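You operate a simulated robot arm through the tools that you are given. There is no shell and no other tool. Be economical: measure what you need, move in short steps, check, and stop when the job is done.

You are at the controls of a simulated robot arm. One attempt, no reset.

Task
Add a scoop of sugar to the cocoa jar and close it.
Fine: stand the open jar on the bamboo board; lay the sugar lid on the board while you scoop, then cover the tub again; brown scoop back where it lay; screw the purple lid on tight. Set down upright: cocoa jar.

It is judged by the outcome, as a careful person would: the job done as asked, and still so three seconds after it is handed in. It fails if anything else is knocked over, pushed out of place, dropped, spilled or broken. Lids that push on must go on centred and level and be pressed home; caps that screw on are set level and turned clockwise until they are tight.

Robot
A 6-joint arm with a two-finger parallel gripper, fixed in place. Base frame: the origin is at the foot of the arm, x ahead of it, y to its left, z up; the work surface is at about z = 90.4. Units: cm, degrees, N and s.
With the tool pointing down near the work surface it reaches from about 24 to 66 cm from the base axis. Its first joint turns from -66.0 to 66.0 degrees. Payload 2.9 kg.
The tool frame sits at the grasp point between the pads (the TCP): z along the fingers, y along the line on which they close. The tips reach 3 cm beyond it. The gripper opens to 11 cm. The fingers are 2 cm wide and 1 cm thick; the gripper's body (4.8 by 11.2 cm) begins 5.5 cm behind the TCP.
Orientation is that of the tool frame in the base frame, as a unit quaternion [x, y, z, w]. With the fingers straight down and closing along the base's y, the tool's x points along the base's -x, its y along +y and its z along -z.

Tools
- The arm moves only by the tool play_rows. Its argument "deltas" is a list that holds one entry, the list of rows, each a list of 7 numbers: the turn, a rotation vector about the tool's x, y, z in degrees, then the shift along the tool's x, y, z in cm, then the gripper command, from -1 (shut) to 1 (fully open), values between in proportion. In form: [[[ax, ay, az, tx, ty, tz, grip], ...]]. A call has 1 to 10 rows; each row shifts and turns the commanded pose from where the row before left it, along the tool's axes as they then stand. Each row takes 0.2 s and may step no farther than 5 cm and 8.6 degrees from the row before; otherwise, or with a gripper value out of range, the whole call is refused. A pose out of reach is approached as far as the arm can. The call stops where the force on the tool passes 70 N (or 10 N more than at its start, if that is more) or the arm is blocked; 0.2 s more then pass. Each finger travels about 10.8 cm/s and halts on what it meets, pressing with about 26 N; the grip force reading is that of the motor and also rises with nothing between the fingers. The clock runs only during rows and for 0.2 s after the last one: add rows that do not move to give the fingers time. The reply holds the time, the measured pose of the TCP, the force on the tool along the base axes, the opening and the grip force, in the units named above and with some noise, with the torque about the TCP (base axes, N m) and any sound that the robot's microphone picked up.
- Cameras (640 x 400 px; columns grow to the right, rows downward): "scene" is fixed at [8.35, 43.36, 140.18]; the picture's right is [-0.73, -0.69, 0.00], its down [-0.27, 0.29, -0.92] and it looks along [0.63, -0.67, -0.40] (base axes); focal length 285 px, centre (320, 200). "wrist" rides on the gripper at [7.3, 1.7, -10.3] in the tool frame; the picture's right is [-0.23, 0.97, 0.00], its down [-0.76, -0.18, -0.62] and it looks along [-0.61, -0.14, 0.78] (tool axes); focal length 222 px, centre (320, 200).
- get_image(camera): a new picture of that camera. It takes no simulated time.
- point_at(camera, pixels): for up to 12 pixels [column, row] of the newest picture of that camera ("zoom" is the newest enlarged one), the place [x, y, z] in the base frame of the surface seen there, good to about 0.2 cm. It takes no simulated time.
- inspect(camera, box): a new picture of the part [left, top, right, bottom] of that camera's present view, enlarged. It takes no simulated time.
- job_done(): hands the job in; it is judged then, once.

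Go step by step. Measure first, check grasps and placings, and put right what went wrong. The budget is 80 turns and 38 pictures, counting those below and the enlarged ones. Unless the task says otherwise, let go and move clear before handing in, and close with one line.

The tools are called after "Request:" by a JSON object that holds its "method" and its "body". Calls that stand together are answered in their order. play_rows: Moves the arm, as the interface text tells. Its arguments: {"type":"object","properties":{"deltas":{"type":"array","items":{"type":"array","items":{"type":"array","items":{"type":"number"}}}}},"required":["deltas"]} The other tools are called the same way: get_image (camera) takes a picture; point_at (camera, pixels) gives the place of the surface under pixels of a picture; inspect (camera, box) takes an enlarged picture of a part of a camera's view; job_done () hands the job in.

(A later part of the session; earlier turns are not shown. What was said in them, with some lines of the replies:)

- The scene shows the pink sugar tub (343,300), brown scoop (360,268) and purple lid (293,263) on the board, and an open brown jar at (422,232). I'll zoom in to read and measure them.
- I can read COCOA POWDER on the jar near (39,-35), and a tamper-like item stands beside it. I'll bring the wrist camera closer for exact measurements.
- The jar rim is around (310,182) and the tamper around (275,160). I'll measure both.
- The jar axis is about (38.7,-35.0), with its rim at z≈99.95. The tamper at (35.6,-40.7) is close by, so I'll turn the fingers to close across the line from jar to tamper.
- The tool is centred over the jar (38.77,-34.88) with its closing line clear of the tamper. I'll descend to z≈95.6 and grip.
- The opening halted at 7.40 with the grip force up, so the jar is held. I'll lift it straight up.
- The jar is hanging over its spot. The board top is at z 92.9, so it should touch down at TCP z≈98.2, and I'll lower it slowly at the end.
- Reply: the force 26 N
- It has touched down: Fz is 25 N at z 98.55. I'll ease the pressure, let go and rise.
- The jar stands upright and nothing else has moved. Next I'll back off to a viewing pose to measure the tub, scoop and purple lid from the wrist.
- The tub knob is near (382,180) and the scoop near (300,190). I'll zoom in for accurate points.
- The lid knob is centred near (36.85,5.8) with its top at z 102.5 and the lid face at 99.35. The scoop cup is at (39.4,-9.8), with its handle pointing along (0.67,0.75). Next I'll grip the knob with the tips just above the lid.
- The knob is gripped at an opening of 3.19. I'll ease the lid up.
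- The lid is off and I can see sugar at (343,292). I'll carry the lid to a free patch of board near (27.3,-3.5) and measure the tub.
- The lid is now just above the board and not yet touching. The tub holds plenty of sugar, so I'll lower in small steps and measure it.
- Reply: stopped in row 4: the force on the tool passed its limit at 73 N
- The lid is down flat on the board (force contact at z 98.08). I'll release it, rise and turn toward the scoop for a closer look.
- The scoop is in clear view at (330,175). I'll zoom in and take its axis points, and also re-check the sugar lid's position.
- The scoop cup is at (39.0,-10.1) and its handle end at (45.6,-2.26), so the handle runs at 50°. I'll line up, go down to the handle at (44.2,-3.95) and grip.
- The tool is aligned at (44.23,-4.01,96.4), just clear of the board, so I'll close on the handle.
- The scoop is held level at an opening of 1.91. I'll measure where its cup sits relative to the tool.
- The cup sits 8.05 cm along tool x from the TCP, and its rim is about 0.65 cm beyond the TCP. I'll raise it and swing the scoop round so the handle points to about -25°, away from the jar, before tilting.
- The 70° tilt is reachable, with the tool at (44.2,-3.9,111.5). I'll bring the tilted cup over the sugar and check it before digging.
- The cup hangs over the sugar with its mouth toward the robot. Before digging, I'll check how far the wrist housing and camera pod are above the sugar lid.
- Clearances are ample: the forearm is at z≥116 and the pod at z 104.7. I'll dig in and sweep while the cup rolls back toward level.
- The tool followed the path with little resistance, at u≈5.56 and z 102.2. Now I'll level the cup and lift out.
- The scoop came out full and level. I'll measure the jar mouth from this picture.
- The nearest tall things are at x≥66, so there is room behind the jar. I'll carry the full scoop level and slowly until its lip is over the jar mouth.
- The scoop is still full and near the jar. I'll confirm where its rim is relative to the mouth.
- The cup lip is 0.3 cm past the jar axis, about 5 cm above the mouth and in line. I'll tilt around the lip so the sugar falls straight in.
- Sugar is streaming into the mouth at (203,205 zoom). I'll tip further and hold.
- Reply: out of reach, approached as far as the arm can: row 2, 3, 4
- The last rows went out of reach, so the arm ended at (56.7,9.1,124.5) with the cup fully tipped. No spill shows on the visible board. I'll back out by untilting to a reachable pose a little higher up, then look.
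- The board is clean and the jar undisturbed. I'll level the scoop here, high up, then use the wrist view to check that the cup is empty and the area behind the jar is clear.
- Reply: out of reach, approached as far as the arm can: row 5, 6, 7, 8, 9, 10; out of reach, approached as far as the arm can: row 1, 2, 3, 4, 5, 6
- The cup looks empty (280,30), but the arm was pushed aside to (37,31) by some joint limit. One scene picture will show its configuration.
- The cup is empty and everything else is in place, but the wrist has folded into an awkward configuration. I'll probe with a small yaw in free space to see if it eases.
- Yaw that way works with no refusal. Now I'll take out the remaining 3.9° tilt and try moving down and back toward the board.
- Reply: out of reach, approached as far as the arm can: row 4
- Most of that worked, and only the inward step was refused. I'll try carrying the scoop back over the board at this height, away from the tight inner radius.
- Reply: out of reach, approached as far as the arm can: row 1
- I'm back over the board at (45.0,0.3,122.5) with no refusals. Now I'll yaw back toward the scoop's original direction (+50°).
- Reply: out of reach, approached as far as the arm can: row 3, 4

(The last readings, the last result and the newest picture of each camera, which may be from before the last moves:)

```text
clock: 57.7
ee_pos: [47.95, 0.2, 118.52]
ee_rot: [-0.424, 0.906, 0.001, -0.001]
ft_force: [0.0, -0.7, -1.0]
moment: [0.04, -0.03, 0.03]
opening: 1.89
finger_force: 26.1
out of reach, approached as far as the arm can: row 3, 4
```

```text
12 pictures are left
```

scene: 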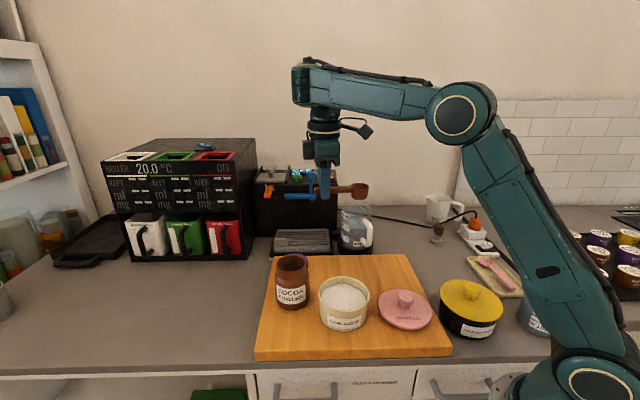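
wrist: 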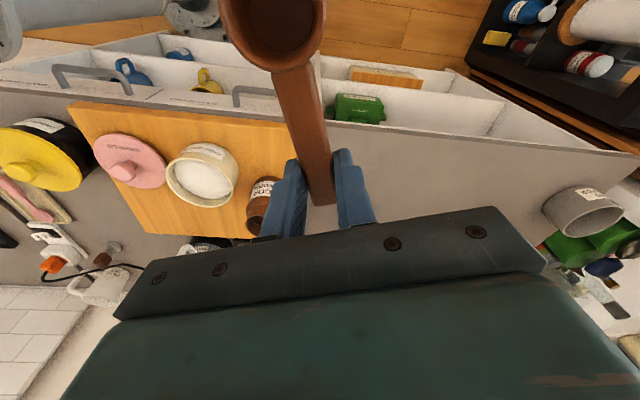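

The arm can't get lower in this folded configuration. I'll rise, face the tool radially, and tilt outward as it was before the fold, to let the wrist switch back.

Request:
{"method": "play_rows", "body": {"deltas": [[[0, 0, 8.3, 0, 0, -1.5, -1], [0, 0, 8.3, 0, 0, -1.5, -1], [0, 0, 8.3, 0, 0, -1.5, -1], [0, 0, 8.3, 0, 0, -1.5, -1], [0, 0, 8.3, 0, 0, -1, -1], [0, 0, 8.3, 0, 0, -1, -1], [0, 0, 0, 0, 0, 0, -1]]]}}

Request:
{"method": "play_rows", "body": {"deltas": [[[0, -8, 0, 0, 0, 0, -1], [0, -8, 0, 0, 0, 0, -1], [0, -8, 0, 0, 0, 0, -1], [0, -8, 0, 0, 0, 0, -1], [0, -8, 0, 0, 0, 0, -1], [0, -8, 0, 0, 0, 0, -1], [0, -8, 0, 0, 0, 0, -1], [0, 0, 0, 0, 0, 0, -1]]]}}

```text
clock: 59.3
ee_pos: [47.91, 0.07, 126.62]
ee_rot: [-0.003, 1.0, 0.0, 0.001]
ft_force: [0.0, -0.3, -0.3]
moment: [-0.01, -0.03, 0.0]
opening: 1.9
finger_force: 26.0
```

```text
clock: 61.1
ee_pos: [47.73, 0.07, 126.66]
ee_rot: [-0.004, 0.882, 0.002, 0.471]
ft_force: [-0.5, -0.4, -0.8]
moment: [-0.01, 0.01, 0.01]
opening: 1.91
finger_force: 26.3
```

There were no refusals at 56° tilt, so the wrist can pass near its straight alignment here. I'll circle around that alignment (yaw aside, tilt up, yaw back) and then untilt to unfold it.

Request:
{"method": "play_rows", "body": {"deltas": [[[5.8, 0, 3.91, 0, 0, 0, -1], [5.8, 0, 3.91, 0, 0, 0, -1], [5.8, 0, 3.91, 0, 0, 0, -1], [5.8, 0, 3.91, 0, 0, 0, -1], [0, -8, 0, 0, 0, 0, -1], [0, -8, 0, 0, 0, 0, -1], [0, -8, 0, 0, 0, 0, -1], [0, -8, 0, 0, 0, 0, -1], [0, 0, 0, 0, 0, 0, -1]]]}}

Request:
{"method": "play_rows", "body": {"deltas": [[[-7, 0, -0.24, 0, 0, 0, -1], [-7, 0, -0.24, 0, 0, 0, -1], [-7, 0, -0.24, 0, 0, 0, -1], [-7, 0, -0.24, 0, 0, 0, -1], [0, 0, 0, 0, 0, 0, -1]]]}}

```text
clock: 63.1
ee_pos: [47.75, -0.0, 126.55]
ee_rot: [0.171, 0.697, -0.165, 0.676]
ft_force: [-0.1, 0.1, -0.3]
moment: [0.01, 0.0, 0.02]
opening: 1.92
finger_force: 25.7
```

```text
clock: 64.3
ee_pos: [47.89, 0.17, 126.62]
ee_rot: [-0.003, 0.718, 0.002, 0.696]
ft_force: [0.3, -0.6, 0.1]
moment: [-0.03, 0.01, -0.02]
opening: 1.89
finger_force: 26.5
```

Every row was accepted. Now I'll untilt straight down.

Request:
{"method": "play_rows", "body": {"deltas": [[[0, 8.5, 0, 0, 0, 0, -1], [0, 8.5, 0, 0, 0, 0, -1], [0, 8.5, 0, 0, 0, 0, -1], [0, 8.5, 0, 0, 0, 0, -1], [0, 8.5, 0, 0, 0, 0, -1], [0, 8.5, 0, 0, 0, 0, -1], [0, 8.5, 0, 0, 0, 0, -1], [0, 8.5, 0, 0, 0, 0, -1], [0, 8.5, 0, 0, 0, 0, -1], [0, 8.5, 0, 0, 0, 0, -1]]]}}

Request:
{"method": "play_rows", "body": {"deltas": [[[0, 3.2, 0, 0, 0, 0, -1], [0, 0, 0, 0, 0, 3, -1], [0, 0, 0, 0, 0, 4, -1], [0, 0, 0, 0, 0, 4, -1], [0, 0, 0, 0, 0, 0, -1]]]}}

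```text
clock: 66.5
ee_pos: [47.86, 0.13, 126.58]
ee_rot: [-0.005, 1.0, 0.002, 0.026]
ft_force: [-0.7, -0.1, -0.3]
moment: [0.0, -0.02, 0.02]
opening: 1.9
finger_force: 25.7
```

```text
clock: 67.7
ee_pos: [47.74, 0.21, 115.57]
ee_rot: [-0.004, 1.0, -0.001, 0.0]
ft_force: [0.6, 0.6, -0.2]
moment: [0.01, 0.0, -0.02]
opening: 1.88
finger_force: 26.1
```

The wrist is normal again: it descended to 115.6 with no refusal. I'll yaw back to 49.7° and move over the scoop's original spot.

Request:
{"method": "play_rows", "body": {"deltas": [[[0, 0, -8.21, 0, 0, 0, -1], [0, 0, -8.21, 0, 0, 0, -1], [0, 0, -8.21, 0, 0, 0, -1], [0, 0, -8.21, 0, 0, 0, -1], [0, 0, -8.21, 0, 0, 0, -1], [0, 0, -8.21, 0, 0, 0, -1], [0, 0, 0, 2.75, 0, 0, -1], [0, 0, 0, 2.75, 0, 0, -1], [0, 0, 0, 0, 0, 4, -1], [0, 0, 0, 0, 0, 4, -1]]]}}

Request:
{"method": "inspect", "body": {"camera": "scene", "box": [250, 190, 450, 325]}}

```text
clock: 69.9
ee_pos: [44.29, -4.01, 107.58]
ee_rot: [-0.421, 0.907, 0.0, -0.001]
ft_force: [0.0, 0.3, -0.5]
moment: [0.05, -0.02, 0.0]
opening: 1.88
finger_force: 26.4
```

```text
2.96 times, centred on (350, 258) of scene
```

zoom: 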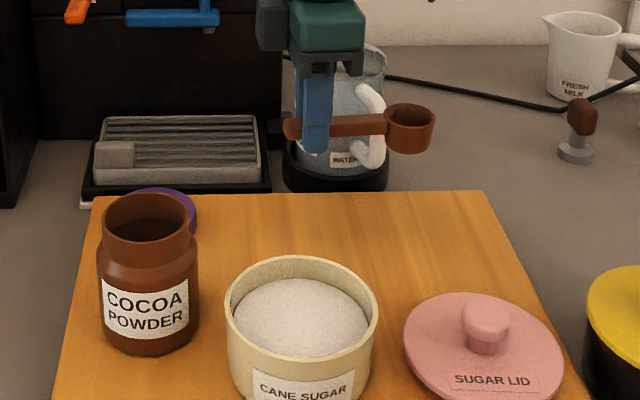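

The scoop hangs just as it did when lifted, and it's empty. I'll lower it to the original height, release and rise.

Request:
{"method": "play_rows", "body": {"deltas": [[[0, 0, 0, 0, 0, 4, -1], [0, 0, 0, 0, 0, 4, -1], [0, 0, 0, 0, 0, 2.2, -1], [0, 0, 0, 0, 0, 0.5, -1], [0, 0, 0, 0, 0, 0.25, -1], [0, 0, 0, 0, 0, 0.15, -1], [0, 0, 0, 0, 0, 0, -1]]]}}

```text
clock: 71.5
ee_pos: [44.38, -4.06, 96.54]
ee_rot: [-0.421, 0.907, 0.001, 0.001]
ft_force: [2.2, 2.3, 13.6]
moment: [-0.47, 0.44, -0.03]
opening: 1.91
finger_force: 25.9
```

The cup is on the board (Fz 13.6 N at z 96.54). I'll ease off, release and lift.

Request:
{"method": "play_rows", "body": {"deltas": [[[0, 0, 0, 0, 0, -0.1, -1], [0, 0, 0, 0, 0, 0, -0.3], [0, 0, 0, 0, 0, 0, 0], [0, 0, 0, 0, 0, 0, 0], [0, 0, 0, 0, 0, -3, 0], [0, 0, 0, 0, 0, -5, 0], [0, 0, 0, 0, 0, -5, 0]]]}}

Request:
{"method": "play_rows", "body": {"deltas": [[[0, 0, 8.2, 3, 0, 0, 0], [0, 0, 8.2, 3, 0, 0, 0], [0, 0, 8.2, 3, 0, 0, 0], [0, 0, 8.2, 2, 0, 0, 0], [0, 0, 8.2, 2, 0, 0, 0], [0, 0, 8.4, 2, 0, 0, 0], [0, 0, 0, 0, 0, 0, 0]]]}}

Request:
{"method": "get_image", "body": {"camera": "wrist"}}

```text
clock: 73.1
ee_pos: [44.13, -4.09, 109.57]
ee_rot: [-0.42, 0.908, 0.001, 0.0]
ft_force: [-0.9, 0.0, 0.0]
moment: [-0.01, 0.03, -0.01]
opening: 5.49
finger_force: 0.0
```

```text
clock: 74.7
ee_pos: [31.86, -11.79, 109.69]
ee_rot: [-0.002, 1.0, -0.001, -0.001]
ft_force: [0.8, 0.3, -0.5]
moment: [0.0, -0.02, 0.0]
opening: 5.49
finger_force: 0.1
```

```text
10 pictures are left
```

wrist: 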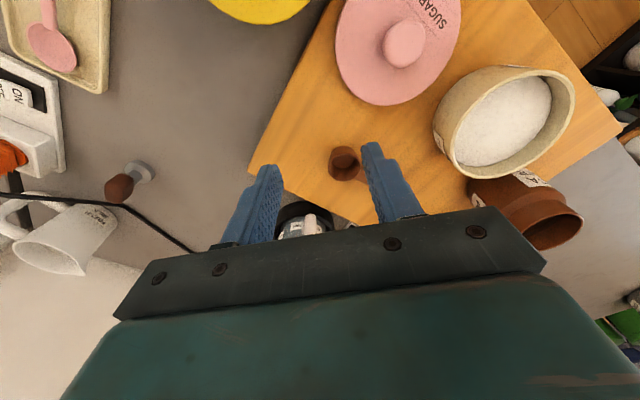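

The scoop is back in place, upright at (343,162). From this view I'll measure the tub rim, the lid knob and the jar rim.

Request:
{"method": "point_at", "body": {"camera": "wrist", "pixels": [[435, 130], [574, 105], [510, 67], [490, 176], [460, 85], [555, 140], [404, 42], [384, 45], [424, 40], [343, 155], [372, 180]]}}

Request:
{"method": "point_at", "body": {"camera": "wrist", "pixels": [[508, 232], [583, 218], [545, 208], [550, 248], [520, 220], [337, 60], [460, 25], [390, 105], [404, 24], [404, 60], [330, 165], [358, 165]]}}

```text
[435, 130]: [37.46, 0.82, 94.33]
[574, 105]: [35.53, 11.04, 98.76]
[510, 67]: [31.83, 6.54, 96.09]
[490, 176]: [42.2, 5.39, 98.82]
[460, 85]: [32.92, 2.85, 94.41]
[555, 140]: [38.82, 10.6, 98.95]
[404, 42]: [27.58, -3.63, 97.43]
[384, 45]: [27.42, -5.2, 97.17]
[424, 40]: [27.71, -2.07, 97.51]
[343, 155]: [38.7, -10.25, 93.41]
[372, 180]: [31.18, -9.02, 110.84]
```

```text
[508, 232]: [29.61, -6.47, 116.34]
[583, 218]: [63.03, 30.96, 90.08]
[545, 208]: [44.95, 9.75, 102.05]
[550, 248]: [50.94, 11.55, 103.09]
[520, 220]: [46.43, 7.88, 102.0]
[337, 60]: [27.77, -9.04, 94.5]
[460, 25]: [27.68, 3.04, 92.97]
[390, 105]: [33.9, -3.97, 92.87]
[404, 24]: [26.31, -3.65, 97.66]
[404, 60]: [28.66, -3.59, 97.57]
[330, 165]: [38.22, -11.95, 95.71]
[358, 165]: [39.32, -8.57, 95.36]
```

The tub is still centred at about (36.9,5.8) and the lid knob is at (27.5,-3.6). I'll pick the lid up again as I released it.

Request:
{"method": "play_rows", "body": {"deltas": [[[0, 0, 0, 2.22, 4.14, 0, 0.1], [0, 0, 0, 2.22, 4.15, 0, 0.1], [0, 0, 0, 0, 0, 4.5, 0.1], [0, 0, 0, 0, 0, 4.5, 0.1], [0, 0, 0, 0, 0, 2.5, 0.1], [0, 0, 0, 0, 0, 0, 0.1], [0, 0, 0, 0, 0, 0, -0.8], [0, 0, 0, 0, 0, 0, -0.8], [0, 0, 0, 0, 0, 0, -0.8]]]}}

```text
clock: 76.7
ee_pos: [27.29, -3.52, 97.98]
ee_rot: [-0.002, 1.0, 0.0, -0.002]
ft_force: [0.5, 0.1, 0.5]
moment: [0.0, -0.01, 0.0]
opening: 3.16
finger_force: 26.1
```

The knob is gripped (3.16). I'll lift the lid and carry it over the tub.

Request:
{"method": "play_rows", "body": {"deltas": [[[0, 0, 0, 0, 0, -1, -0.8], [0, 0, 0, 0, 0, -3, -0.8], [0, 0, 0, 0, 0, -4, -0.8], [0, 0, 0, 0, 0, -3, -0.8], [0, 0, 0, -3.15, 3.08, 0, -0.8], [0, 0, 0, -3.15, 3.08, 0, -0.8], [0, 0, 0, -3.15, 3.08, 0, -0.8], [0, 0, 0, 0, 0, 3.5, -0.8], [0, 0, 0, 0, 0, 0, -0.8]]]}}

Request:
{"method": "inspect", "body": {"camera": "scene", "box": [250, 210, 450, 345]}}

```text
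clock: 78.7
ee_pos: [36.65, 5.89, 105.53]
ee_rot: [-0.003, 1.0, 0.0, 0.0]
ft_force: [-0.2, -0.1, 0.5]
moment: [0.0, -0.02, -0.01]
opening: 3.15
finger_force: 25.6
```

```text
2.96 times, centred on (350, 278) of scene
```

zoom: 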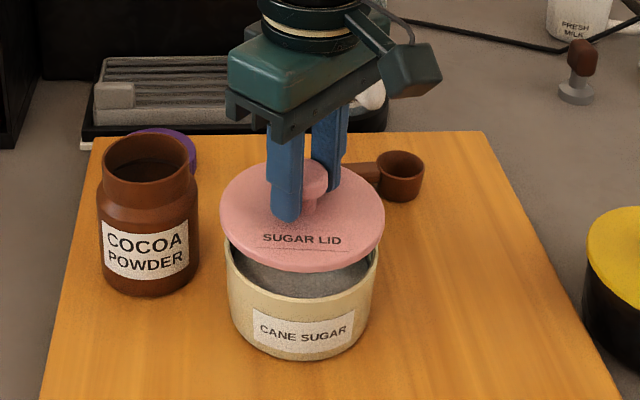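

The lid is lined up over the tub. I'll trim 1 mm toward the original grasp position, then lower and press it home (it originally sat at z 103.0).

Request:
{"method": "play_rows", "body": {"deltas": [[[0, 0, 0, -0.1, -0.12, 0.6, -0.8], [0, 0, 0, 0, 0, 0.6, -0.8], [0, 0, 0, 0, 0, 0.5, -0.8], [0, 0, 0, 0, 0, 0.3, -0.8], [0, 0, 0, 0, 0, 0.3, -0.8], [0, 0, 0, 0, 0, 0.2, -0.8], [0, 0, 0, 0, 0, 0.1, -0.8], [0, 0, 0, 0, 0, 0, -0.8]]]}}

```text
clock: 80.5
ee_pos: [36.92, 5.77, 102.92]
ee_rot: [-0.003, 1.0, 0.001, -0.002]
ft_force: [0.2, 2.2, -0.2]
moment: [0.07, -0.02, 0.09]
opening: 3.15
finger_force: 26.0
```

It went down to z 102.92 with almost no resistance, so it matches the original seat. I'll press a little further to make sure.

Request:
{"method": "play_rows", "body": {"deltas": [[[0, 0, 0, 0, 0, 0.15, -0.8], [0, 0, 0, 0, 0, 0.15, -0.8], [0, 0, 0, 0, 0, 0.15, -0.8], [0, 0, 0, 0, 0, 0.15, -0.8], [0, 0, 0, 0, 0, 0, -0.8]]]}}

```text
clock: 81.6
ee_pos: [36.97, 5.7, 102.86]
ee_rot: [-0.004, 1.0, 0.0, 0.003]
ft_force: [-5.7, 1.3, 9.2]
moment: [-0.01, -0.15, 0.02]
opening: 3.17
finger_force: 25.9
stopped in row 5: the force on the tool passed its limit at 70 N (the readings are from after the stop); the commanded pose is now the measured one
```

The lid is pressed home: the press reached 70 N and it is firm at z 102.86. I'll release, rise and view the purple lid and jar mouth from the wrist.

Request:
{"method": "play_rows", "body": {"deltas": [[[0, 0, 0, 0, 0, 0, 0.1], [0, 0, 0, 0, 0, 0, 0.1], [0, 0, 0, 0, 0, -4, 0.1], [0, 0, 0, 0, 0, -5, 0.1], [0, 0, 0, -2.7, 0.3, 0, 0.1], [0, 0, 0, -2.7, 0.3, 0, 0.1], [0, 0, 0, 0, 0, 0, 0.1]]]}}

Request:
{"method": "inspect", "body": {"camera": "wrist", "box": [260, 100, 440, 215]}}

```text
clock: 83.2
ee_pos: [42.31, 6.37, 111.88]
ee_rot: [-0.002, 1.0, 0.001, 0.003]
ft_force: [0.0, 0.7, 0.7]
moment: [0.02, 0.01, -0.02]
opening: 6.07
finger_force: 0.1
```

```text
3.48 times, centred on (350, 158) of wrist
```

zoom: 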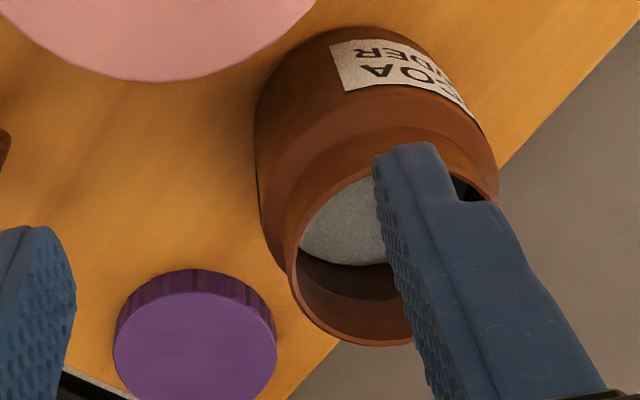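

There's white sugar inside the jar and the board around it is clean. I'll measure the purple lid and the jar rim.

Request:
{"method": "point_at", "body": {"camera": "zoom", "pixels": [[116, 345], [275, 345], [195, 294], [195, 350], [135, 310], [257, 310], [195, 396], [120, 315], [190, 280]]}}

Request:
{"method": "point_at", "body": {"camera": "zoom", "pixels": [[289, 265], [300, 225], [340, 180], [310, 312], [350, 340], [400, 343], [496, 190], [490, 175], [350, 262], [340, 230]]}}

```text
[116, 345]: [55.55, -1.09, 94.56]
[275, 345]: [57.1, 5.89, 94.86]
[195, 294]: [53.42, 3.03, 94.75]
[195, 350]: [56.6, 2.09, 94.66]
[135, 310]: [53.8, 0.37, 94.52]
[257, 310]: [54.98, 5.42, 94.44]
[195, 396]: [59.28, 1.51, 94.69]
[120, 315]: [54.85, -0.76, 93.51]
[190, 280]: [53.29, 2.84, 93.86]
```

```text
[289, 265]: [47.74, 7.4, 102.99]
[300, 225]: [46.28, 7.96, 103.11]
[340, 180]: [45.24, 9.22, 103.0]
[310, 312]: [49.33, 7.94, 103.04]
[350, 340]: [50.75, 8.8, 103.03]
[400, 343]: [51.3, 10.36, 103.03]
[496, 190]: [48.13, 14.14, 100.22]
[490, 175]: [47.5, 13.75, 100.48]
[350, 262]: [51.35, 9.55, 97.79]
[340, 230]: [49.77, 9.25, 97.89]
```

The purple lid is centred at about (56.5,2.35) with its top at z 94.65 and r≈3.4. The jar rim is centred at (48.1,10.5) at z 103.03. I'll yaw counter-clockwise 60° to leave room for clockwise turning, and hover over the lid.

Request:
{"method": "play_rows", "body": {"deltas": [[[0, 0.3, 0, -4.73, -1.34, 0, 0.6], [0, 0, 0, -4.73, -1.34, 0, 0.6], [0, 0, 0, -4.73, -1.34, 0, 0.6], [0, 0, -8.5, 0, 0, 0, 0.6], [0, 0, -8.5, 0, 0, 0, 0.6], [0, 0, -8.5, 0, 0, 0, 0.6], [0, 0, -8.5, 0, 0, 0, 0.6], [0, 0, -8.5, 0, 0, 0, 0.6], [0, 0, -8.5, 0, 0, 0, 0.6], [0, 0, -8.5, 0, 0, 0, 0.6]]]}}

```text
clock: 85.4
ee_pos: [56.69, 2.43, 111.89]
ee_rot: [-0.501, 0.866, 0.0, 0.001]
ft_force: [0.0, 0.0, -0.4]
moment: [0.01, -0.03, -0.01]
opening: 8.78
finger_force: 0.2
```

I'm over the lid, so I'll trim slightly, descend and close on its rim.

Request:
{"method": "play_rows", "body": {"deltas": [[[0, 0, 0, 0.145, 0.09, 4.5, 0.6], [0, 0, 0, 0, 0, 4.5, 0.6], [0, 0, 0, 0, 0, 4.5, 0.6], [0, 0, 0, 0, 0, 1.6, 0.6], [0, 0, 0, 0, 0, 0.3, 0.6], [0, 0, 0, 0, 0, 0, 0.6], [0, 0, 0, 0, 0, 0, 0], [0, 0, 0, 0, 0, 0, 0], [0, 0, 0, 0, 0, 0, 0]]]}}

```text
clock: 87.4
ee_pos: [56.38, 2.45, 96.46]
ee_rot: [-0.498, 0.867, 0.0, 0.001]
ft_force: [-0.3, 0.3, -0.3]
moment: [0.0, 0.01, 0.01]
opening: 7.3
finger_force: 26.0
```

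The lid is gripped at 7.30. I'll lift it and carry it above the jar, then check alignment.

Request:
{"method": "play_rows", "body": {"deltas": [[[0, 0, 0, 0, 0, -1.5, 0], [0, 0, 0, 0, 0, -4, 0], [0, 0, 0, 0, 0, -4.5, 0], [0, 0, 0, 0, 0, -4, 0], [0, 0, 0, -0.95, 3.73, 0, 0], [0, 0, 0, -0.95, 3.73, 0, 0], [0, 0, 0, -0.95, 3.73, 0, 0], [0, 0, 0, 0, 0, 0, 0]]]}}

Request:
{"method": "inspect", "body": {"camera": "scene", "box": [240, 220, 350, 300]}}

```text
clock: 89.2
ee_pos: [48.16, 10.53, 110.49]
ee_rot: [-0.499, 0.867, 0.002, 0.001]
ft_force: [-0.6, 0.0, 0.7]
moment: [0.0, -0.01, -0.03]
opening: 7.27
finger_force: 26.5
```

```text
5.00 times, centred on (295, 260) of scene
```

zoom: 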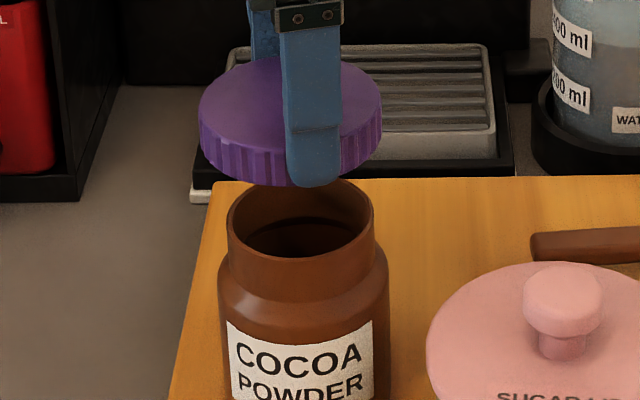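

The lid is level in the fingers. I'll measure its edges and compare its centre with the jar axis.

Request:
{"method": "point_at", "body": {"camera": "zoom", "pixels": [[201, 112], [380, 105], [240, 62], [345, 63], [215, 150], [350, 165], [250, 160], [230, 80], [270, 170], [230, 225], [374, 215], [300, 182]]}}

```text
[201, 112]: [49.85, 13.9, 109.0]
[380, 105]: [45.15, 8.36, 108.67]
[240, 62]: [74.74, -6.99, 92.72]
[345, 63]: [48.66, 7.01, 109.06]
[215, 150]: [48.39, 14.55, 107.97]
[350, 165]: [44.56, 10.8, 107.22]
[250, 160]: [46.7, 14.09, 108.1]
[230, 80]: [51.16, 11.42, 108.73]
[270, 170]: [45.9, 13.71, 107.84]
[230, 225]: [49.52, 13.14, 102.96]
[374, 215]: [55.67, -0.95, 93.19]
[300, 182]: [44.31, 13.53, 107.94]
```

The lid centre is within about 0.15 cm of the jar axis. I'll trim it and lower in fine steps to feel for contact.

Request:
{"method": "play_rows", "body": {"deltas": [[[0, 0, 0, 0.09, -0.05, 2, 0], [0, 0, 0, 0, 0, 1.5, 0], [0, 0, 0, 0, 0, 0.5, 0], [0, 0, 0, 0, 0, 0.3, 0], [0, 0, 0, 0, 0, 0.3, 0], [0, 0, 0, 0, 0, 0.3, 0], [0, 0, 0, 0, 0, 0, 0]]]}}

```text
clock: 90.8
ee_pos: [48.15, 10.36, 105.55]
ee_rot: [-0.499, 0.866, 0.0, 0.0]
ft_force: [-0.1, -0.8, -0.3]
moment: [0.01, 0.0, -0.01]
opening: 7.28
finger_force: 25.7
```

There's no contact yet at 105.55 and the skirt is already around the neck. I'll continue in 1.5 mm steps.

Request:
{"method": "play_rows", "body": {"deltas": [[[0, 0, 0, 0, 0, 0.15, 0], [0, 0, 0, 0, 0, 0.15, 0], [0, 0, 0, 0, 0, 0.15, 0], [0, 0, 0, 0, 0, 0, 0]]]}}

```text
clock: 91.8
ee_pos: [48.08, 10.32, 105.11]
ee_rot: [-0.499, 0.867, 0.0, 0.001]
ft_force: [-2.5, -0.9, 2.4]
moment: [0.03, 0.07, -0.02]
opening: 7.26
finger_force: 25.7
```

Contact has begun at z≈105.1 (Fz 2.4 N). I'll turn clockwise with light downward follow.

Request:
{"method": "play_rows", "body": {"deltas": [[[0, 0, 0, 0, 0, 0.08, 0], [0, 0, 8.5, 0, 0, 0.03, 0], [0, 0, 8.5, 0, 0, 0.03, 0], [0, 0, 8.5, 0, 0, 0.03, 0], [0, 0, 8.5, 0, 0, 0.03, 0], [0, 0, 8.5, 0, 0, 0.03, 0], [0, 0, 8.5, 0, 0, 0.03, 0], [0, 0, 8.5, 0, 0, 0.03, 0], [0, 0, 8.5, 0, 0, 0.03, 0]]]}}

```text
clock: 93.8
ee_pos: [48.07, 10.32, 104.91]
ee_rot: [0.072, 0.997, 0.002, 0.002]
ft_force: [2.3, 8.0, 18.8]
moment: [0.28, -0.18, 0.04]
opening: 7.09
finger_force: 25.9
```

It's turning under light load (Fz 19 N) and the torque is still small. I'll keep turning.

Request:
{"method": "play_rows", "body": {"deltas": [[[0, 0, 8.5, 0, 0, 0.02, 0], [0, 0, 8.5, 0, 0, 0.02, 0], [0, 0, 8.5, 0, 0, 0.02, 0], [0, 0, 8.5, 0, 0, 0.02, 0], [0, 0, 8.5, 0, 0, 0.02, 0], [0, 0, 8.5, 0, 0, 0.02, 0], [0, 0, 8.5, 0, 0, 0.02, 0], [0, 0, 8.5, 0, 0, 0.02, 0]]]}}

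Request:
{"method": "inspect", "body": {"camera": "scene", "box": [240, 220, 350, 300]}}

```text
clock: 95.6
ee_pos: [48.16, 10.35, 104.71]
ee_rot: [0.618, 0.786, 0.002, 0.001]
ft_force: [7.3, 6.4, 20.4]
moment: [0.07, -0.39, 0.02]
opening: 7.01
finger_force: 26.2
```

```text
5.00 times, centred on (295, 260) of scene
```

zoom: 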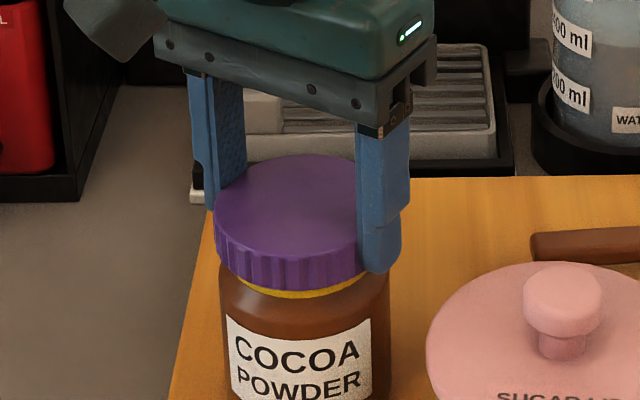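

The lid is level, the jar hasn't turned (label unchanged) and a thin yellow ring still shows beneath the lid, so it isn't home yet. I'll continue clockwise within wrist range.

Request:
{"method": "play_rows", "body": {"deltas": [[[0, 0, 8.5, 0, 0, 0.02, 0], [0, 0, 8.5, 0, 0, 0.02, 0], [0, 0, 8.5, 0, 0, 0.02, 0], [0, 0, 8.5, 0, 0, 0.02, 0], [0, 0, 8.5, 0, 0, 0.02, 0]]]}}

```text
clock: 96.8
ee_pos: [48.22, 10.3, 104.64]
ee_rot: [0.861, 0.509, 0.002, 0.0]
ft_force: [6.4, -0.6, 23.4]
moment: [-0.18, -0.3, 0.07]
opening: 6.98
finger_force: 26.4
```

That's about 180° so far with no stiffening yet. I'll release, wind the gripper back 170° around the lid and regrip.

Request:
{"method": "play_rows", "body": {"deltas": [[[0, 0, 0, 0, 0, -0.2, 0], [0, 0, 0, 0, 0, 0, 0.6], [0, 0, 0, 0, 0, 0, 0.6], [0, 0, 0, 0, 0, -0.3, 0.6], [0, 0, -8.5, 0, 0, 0, 0.6], [0, 0, -8.5, 0, 0, 0, 0.6], [0, 0, -8.5, 0, 0, 0, 0.6], [0, 0, -8.5, 0, 0, 0, 0.6], [0, 0, -8.5, 0, 0, 0, 0.6], [0, 0, -8.5, 0, 0, 0, 0.6]]]}}

Request:
{"method": "play_rows", "body": {"deltas": [[[0, 0, -8.5, 0, 0, 0, 0.6], [0, 0, -8.5, 0, 0, 0, 0.6], [0, 0, -8.5, 0, 0, 0, 0.6], [0, 0, -8.5, 0, 0, 0, 0.6], [0, 0, -8.5, 0, 0, 0, 0.6], [0, 0, -8.5, 0, 0, 0, 0.6], [0, 0, -8.5, 0, 0, 0, 0.6], [0, 0, -8.5, 0, 0, 0, 0.6], [0, 0, -8.5, 0, 0, 0, 0.6], [0, 0, -8.5, 0, 0, 0, 0.6]]]}}

Request:
{"method": "play_rows", "body": {"deltas": [[[0, 0, -8.5, 0, 0, 0, 0.6], [0, 0, -8.5, 0, 0, 0, 0.6], [0, 0, -8.5, 0, 0, 0, 0.6], [0, 0, -8.5, 0, 0, 0, 0.6], [0, 0, 0, 0, 0, 0.2, 0.6], [0, 0, 0, 0, 0, 0, 0.6]]]}}

Request:
{"method": "inspect", "body": {"camera": "scene", "box": [240, 220, 350, 300]}}

```text
clock: 99.0
ee_pos: [48.15, 10.34, 105.02]
ee_rot: [0.555, 0.832, 0.001, 0.0]
ft_force: [-0.4, 0.3, -0.1]
moment: [-0.02, 0.02, -0.01]
opening: 8.81
finger_force: 0.0
```

```text
clock: 101.2
ee_pos: [48.2, 10.43, 104.93]
ee_rot: [-0.152, 0.988, 0.001, 0.0]
ft_force: [0.3, 0.0, 0.0]
moment: [-0.01, 0.02, -0.01]
opening: 8.82
finger_force: 0.1
```

```text
clock: 102.6
ee_pos: [48.05, 10.46, 104.79]
ee_rot: [-0.434, 0.901, 0.001, 0.001]
ft_force: [-0.2, 0.5, -0.5]
moment: [0.0, 0.0, 0.03]
opening: 8.81
finger_force: 0.1
```

```text
5.00 times, centred on (295, 260) of scene
```

zoom: 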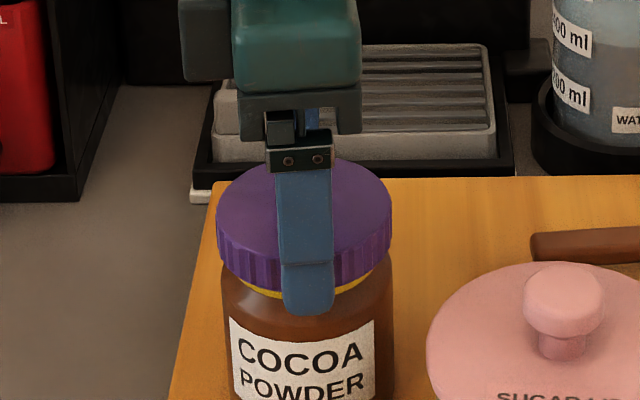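

The lid sits level, with a thin yellow ring still visible at (350,285). I'll regrip and turn clockwise again.

Request:
{"method": "point_at", "body": {"camera": "zoom", "pixels": [[217, 215], [391, 210], [250, 190], [355, 190], [240, 275], [365, 265], [350, 287], [345, 165]]}}

Request:
{"method": "play_rows", "body": {"deltas": [[[0, 0, 0, 0, 0, 0.1, 0], [0, 0, 0, 0, 0, 0, 0], [0, 0, 0, 0, 0, 0, 0], [0, 0, 8.5, 0, 0, 0.02, 0], [0, 0, 8.5, 0, 0, 0.02, 0], [0, 0, 8.5, 0, 0, 0.02, 0], [0, 0, 8.5, 0, 0, 0.02, 0], [0, 0, 8.5, 0, 0, 0.02, 0], [0, 0, 8.5, 0, 0, 0.02, 0]]]}}

```text
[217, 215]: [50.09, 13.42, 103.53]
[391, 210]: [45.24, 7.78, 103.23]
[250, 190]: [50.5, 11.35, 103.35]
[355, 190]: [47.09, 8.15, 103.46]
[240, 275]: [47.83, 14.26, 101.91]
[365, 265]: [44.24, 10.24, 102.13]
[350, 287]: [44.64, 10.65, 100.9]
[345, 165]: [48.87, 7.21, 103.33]
```

```text
clock: 104.6
ee_pos: [48.18, 10.39, 104.78]
ee_rot: [-0.002, 1.0, 0.001, 0.002]
ft_force: [1.2, 0.1, 25.1]
moment: [-0.02, -0.09, 0.46]
opening: 7.34
finger_force: 25.5
```

The turning torque has risen to 0.46 N·m, so the thread is biting. I'll continue clockwise.

Request:
{"method": "play_rows", "body": {"deltas": [[[0, 0, 8.5, 0, 0, 0.02, 0], [0, 0, 8.5, 0, 0, 0.02, 0], [0, 0, 8.5, 0, 0, 0.02, 0], [0, 0, 8.5, 0, 0, 0.02, 0], [0, 0, 8.5, 0, 0, 0.02, 0], [0, 0, 8.5, 0, 0, 0.02, 0]]]}}

Request:
{"method": "inspect", "body": {"camera": "scene", "box": [240, 220, 350, 300]}}

```text
clock: 106.0
ee_pos: [48.06, 10.47, 104.59]
ee_rot: [0.429, 0.903, 0.002, 0.002]
ft_force: [0.4, -0.8, 24.3]
moment: [-0.08, 0.01, 0.42]
opening: 7.35
finger_force: 25.4
```

```text
5.00 times, centred on (295, 260) of scene
```

zoom: 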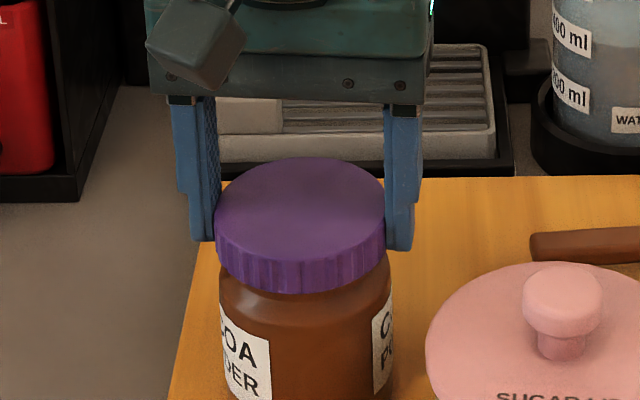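

The yellow ring is gone and now the whole jar turns with the lid (label rotated), so the lid is home at least to the torque the jar can hold on the board. I'll press harder and turn a bit more to make sure it's tight.

Request:
{"method": "play_rows", "body": {"deltas": [[[0, 0, 0, 0, 0, 0.12, 0], [0, 0, 0, 0, 0, 0.08, 0], [0, 0, 4, 0, 0, 0, 0], [0, 0, 4, 0, 0, 0, 0], [0, 0, 4, 0, 0, 0, 0], [0, 0, 4, 0, 0, 0, 0], [0, 0, 4, 0, 0, 0, 0]]]}}

```text
clock: 107.6
ee_pos: [48.1, 10.33, 104.31]
ee_rot: [0.578, 0.816, 0.0, -0.001]
ft_force: [0.0, -0.3, 12.4]
moment: [-0.04, -0.03, 0.27]
opening: 7.35
finger_force: 25.8
```

The tool sank to 104.31 and Fz dropped, so either the fingers slid down the lid or it threaded further. I'll look and measure.

Request:
{"method": "inspect", "body": {"camera": "scene", "box": [240, 220, 350, 300]}}

Request:
{"method": "point_at", "body": {"camera": "zoom", "pixels": [[300, 210], [250, 210], [350, 210], [300, 180], [300, 240], [300, 285], [270, 290], [330, 285], [300, 300], [270, 300], [300, 260], [330, 300]]}}

```text
5.00 times, centred on (295, 260) of scene
```

zoom: 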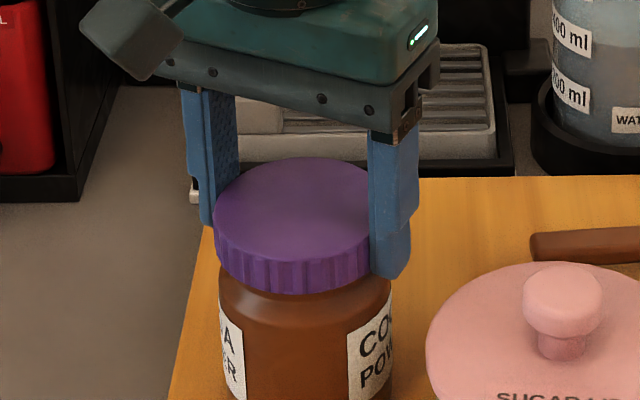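

```text
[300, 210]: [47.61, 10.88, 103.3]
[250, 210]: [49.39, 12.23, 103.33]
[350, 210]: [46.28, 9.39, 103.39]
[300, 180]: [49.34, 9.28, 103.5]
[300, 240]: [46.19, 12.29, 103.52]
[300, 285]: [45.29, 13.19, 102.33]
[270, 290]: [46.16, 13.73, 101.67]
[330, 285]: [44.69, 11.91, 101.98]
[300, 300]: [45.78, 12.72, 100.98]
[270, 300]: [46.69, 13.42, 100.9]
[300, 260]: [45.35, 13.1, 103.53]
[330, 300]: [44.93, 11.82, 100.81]
```

The lid is level (top z≈103.4 all over) with no gap, and it is locked to the jar. For certainty I'll regrip at the proper height and give one firmer press-and-twist.

Request:
{"method": "play_rows", "body": {"deltas": [[[0, 0, 0, 0, 0, 0, 0.5], [0, 0, 0, 0, 0, -0.15, 0.5], [0, 0, 0, 0, 0, 0, -0.2], [0, 0, 0, 0, 0, 0, -0.6], [0, 0, 0, 0, 0, 0, -0.6], [0, 0, 0, 0, 0, 0.2, -0.6], [0, 0, 5, 0, 0, 0.08, -0.6], [0, 0, 5, 0, 0, 0.05, -0.6], [0, 0, 5, 0, 0, 0.05, -0.6]]]}}

```text
clock: 109.6
ee_pos: [48.24, 10.41, 104.19]
ee_rot: [0.68, 0.733, 0.003, 0.0]
ft_force: [1.5, 0.1, 26.0]
moment: [-0.05, -0.02, 0.47]
opening: 7.32
finger_force: 26.3
```

The torque holds at 0.47 N·m with no further turning of the lid on the jar, so it's tight. I'll ease off, release and move clear for a final look.

Request:
{"method": "play_rows", "body": {"deltas": [[[0, 0, 0, 0, 0, -0.2, -0.6], [0, 0, 0, 0, 0, 0, 0.6], [0, 0, 0, 0, 0, 0, 0.8], [0, 0, 0, 0, 0, 0, 0.8], [0, 0, 0, 0, 0, -2, 0.8], [0, 0, 0, 0, 0, -4.5, 0.8], [0, 0, 0, 0, 0, -5, 0.8], [0, 0, 0, 0, 0, -5, 0.8], [0, 0, 0, 0, 0, 0, 0.8]]]}}

Request:
{"method": "inspect", "body": {"camera": "scene", "box": [230, 180, 500, 365]}}

```text
clock: 111.6
ee_pos: [47.98, 10.18, 120.73]
ee_rot: [0.68, 0.734, 0.0, 0.0]
ft_force: [0.2, -1.0, -0.1]
moment: [0.01, 0.01, -0.01]
opening: 9.87
finger_force: 0.2
```

```text
2.16 times, centred on (365, 272) of scene
```

zoom: 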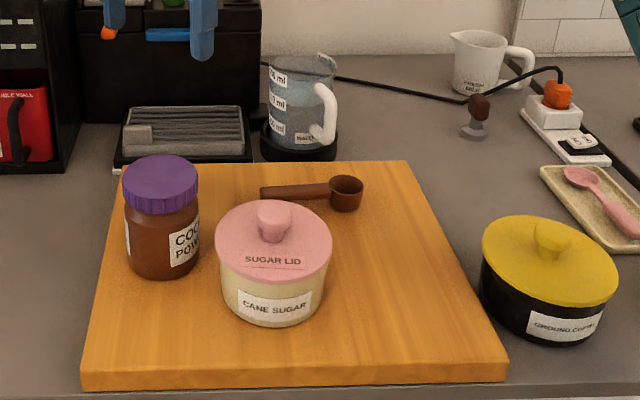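

The final view shows the cocoa jar upright on the board with its purple lid level. The tub is covered, the scoop is back where it lay, and nothing is spilled or shifted. The arm is clear, so I'm handing in.

Request:
{"method": "job_done", "body": {}}

```text
The job is handed in.
```

A full scoop of sugar is in the cocoa jar, which stands upright on the board with the purple lid screwed on until the jar turned with it. The sugar tub is covered again, the scoop is back where it lay, and I saw no spills.
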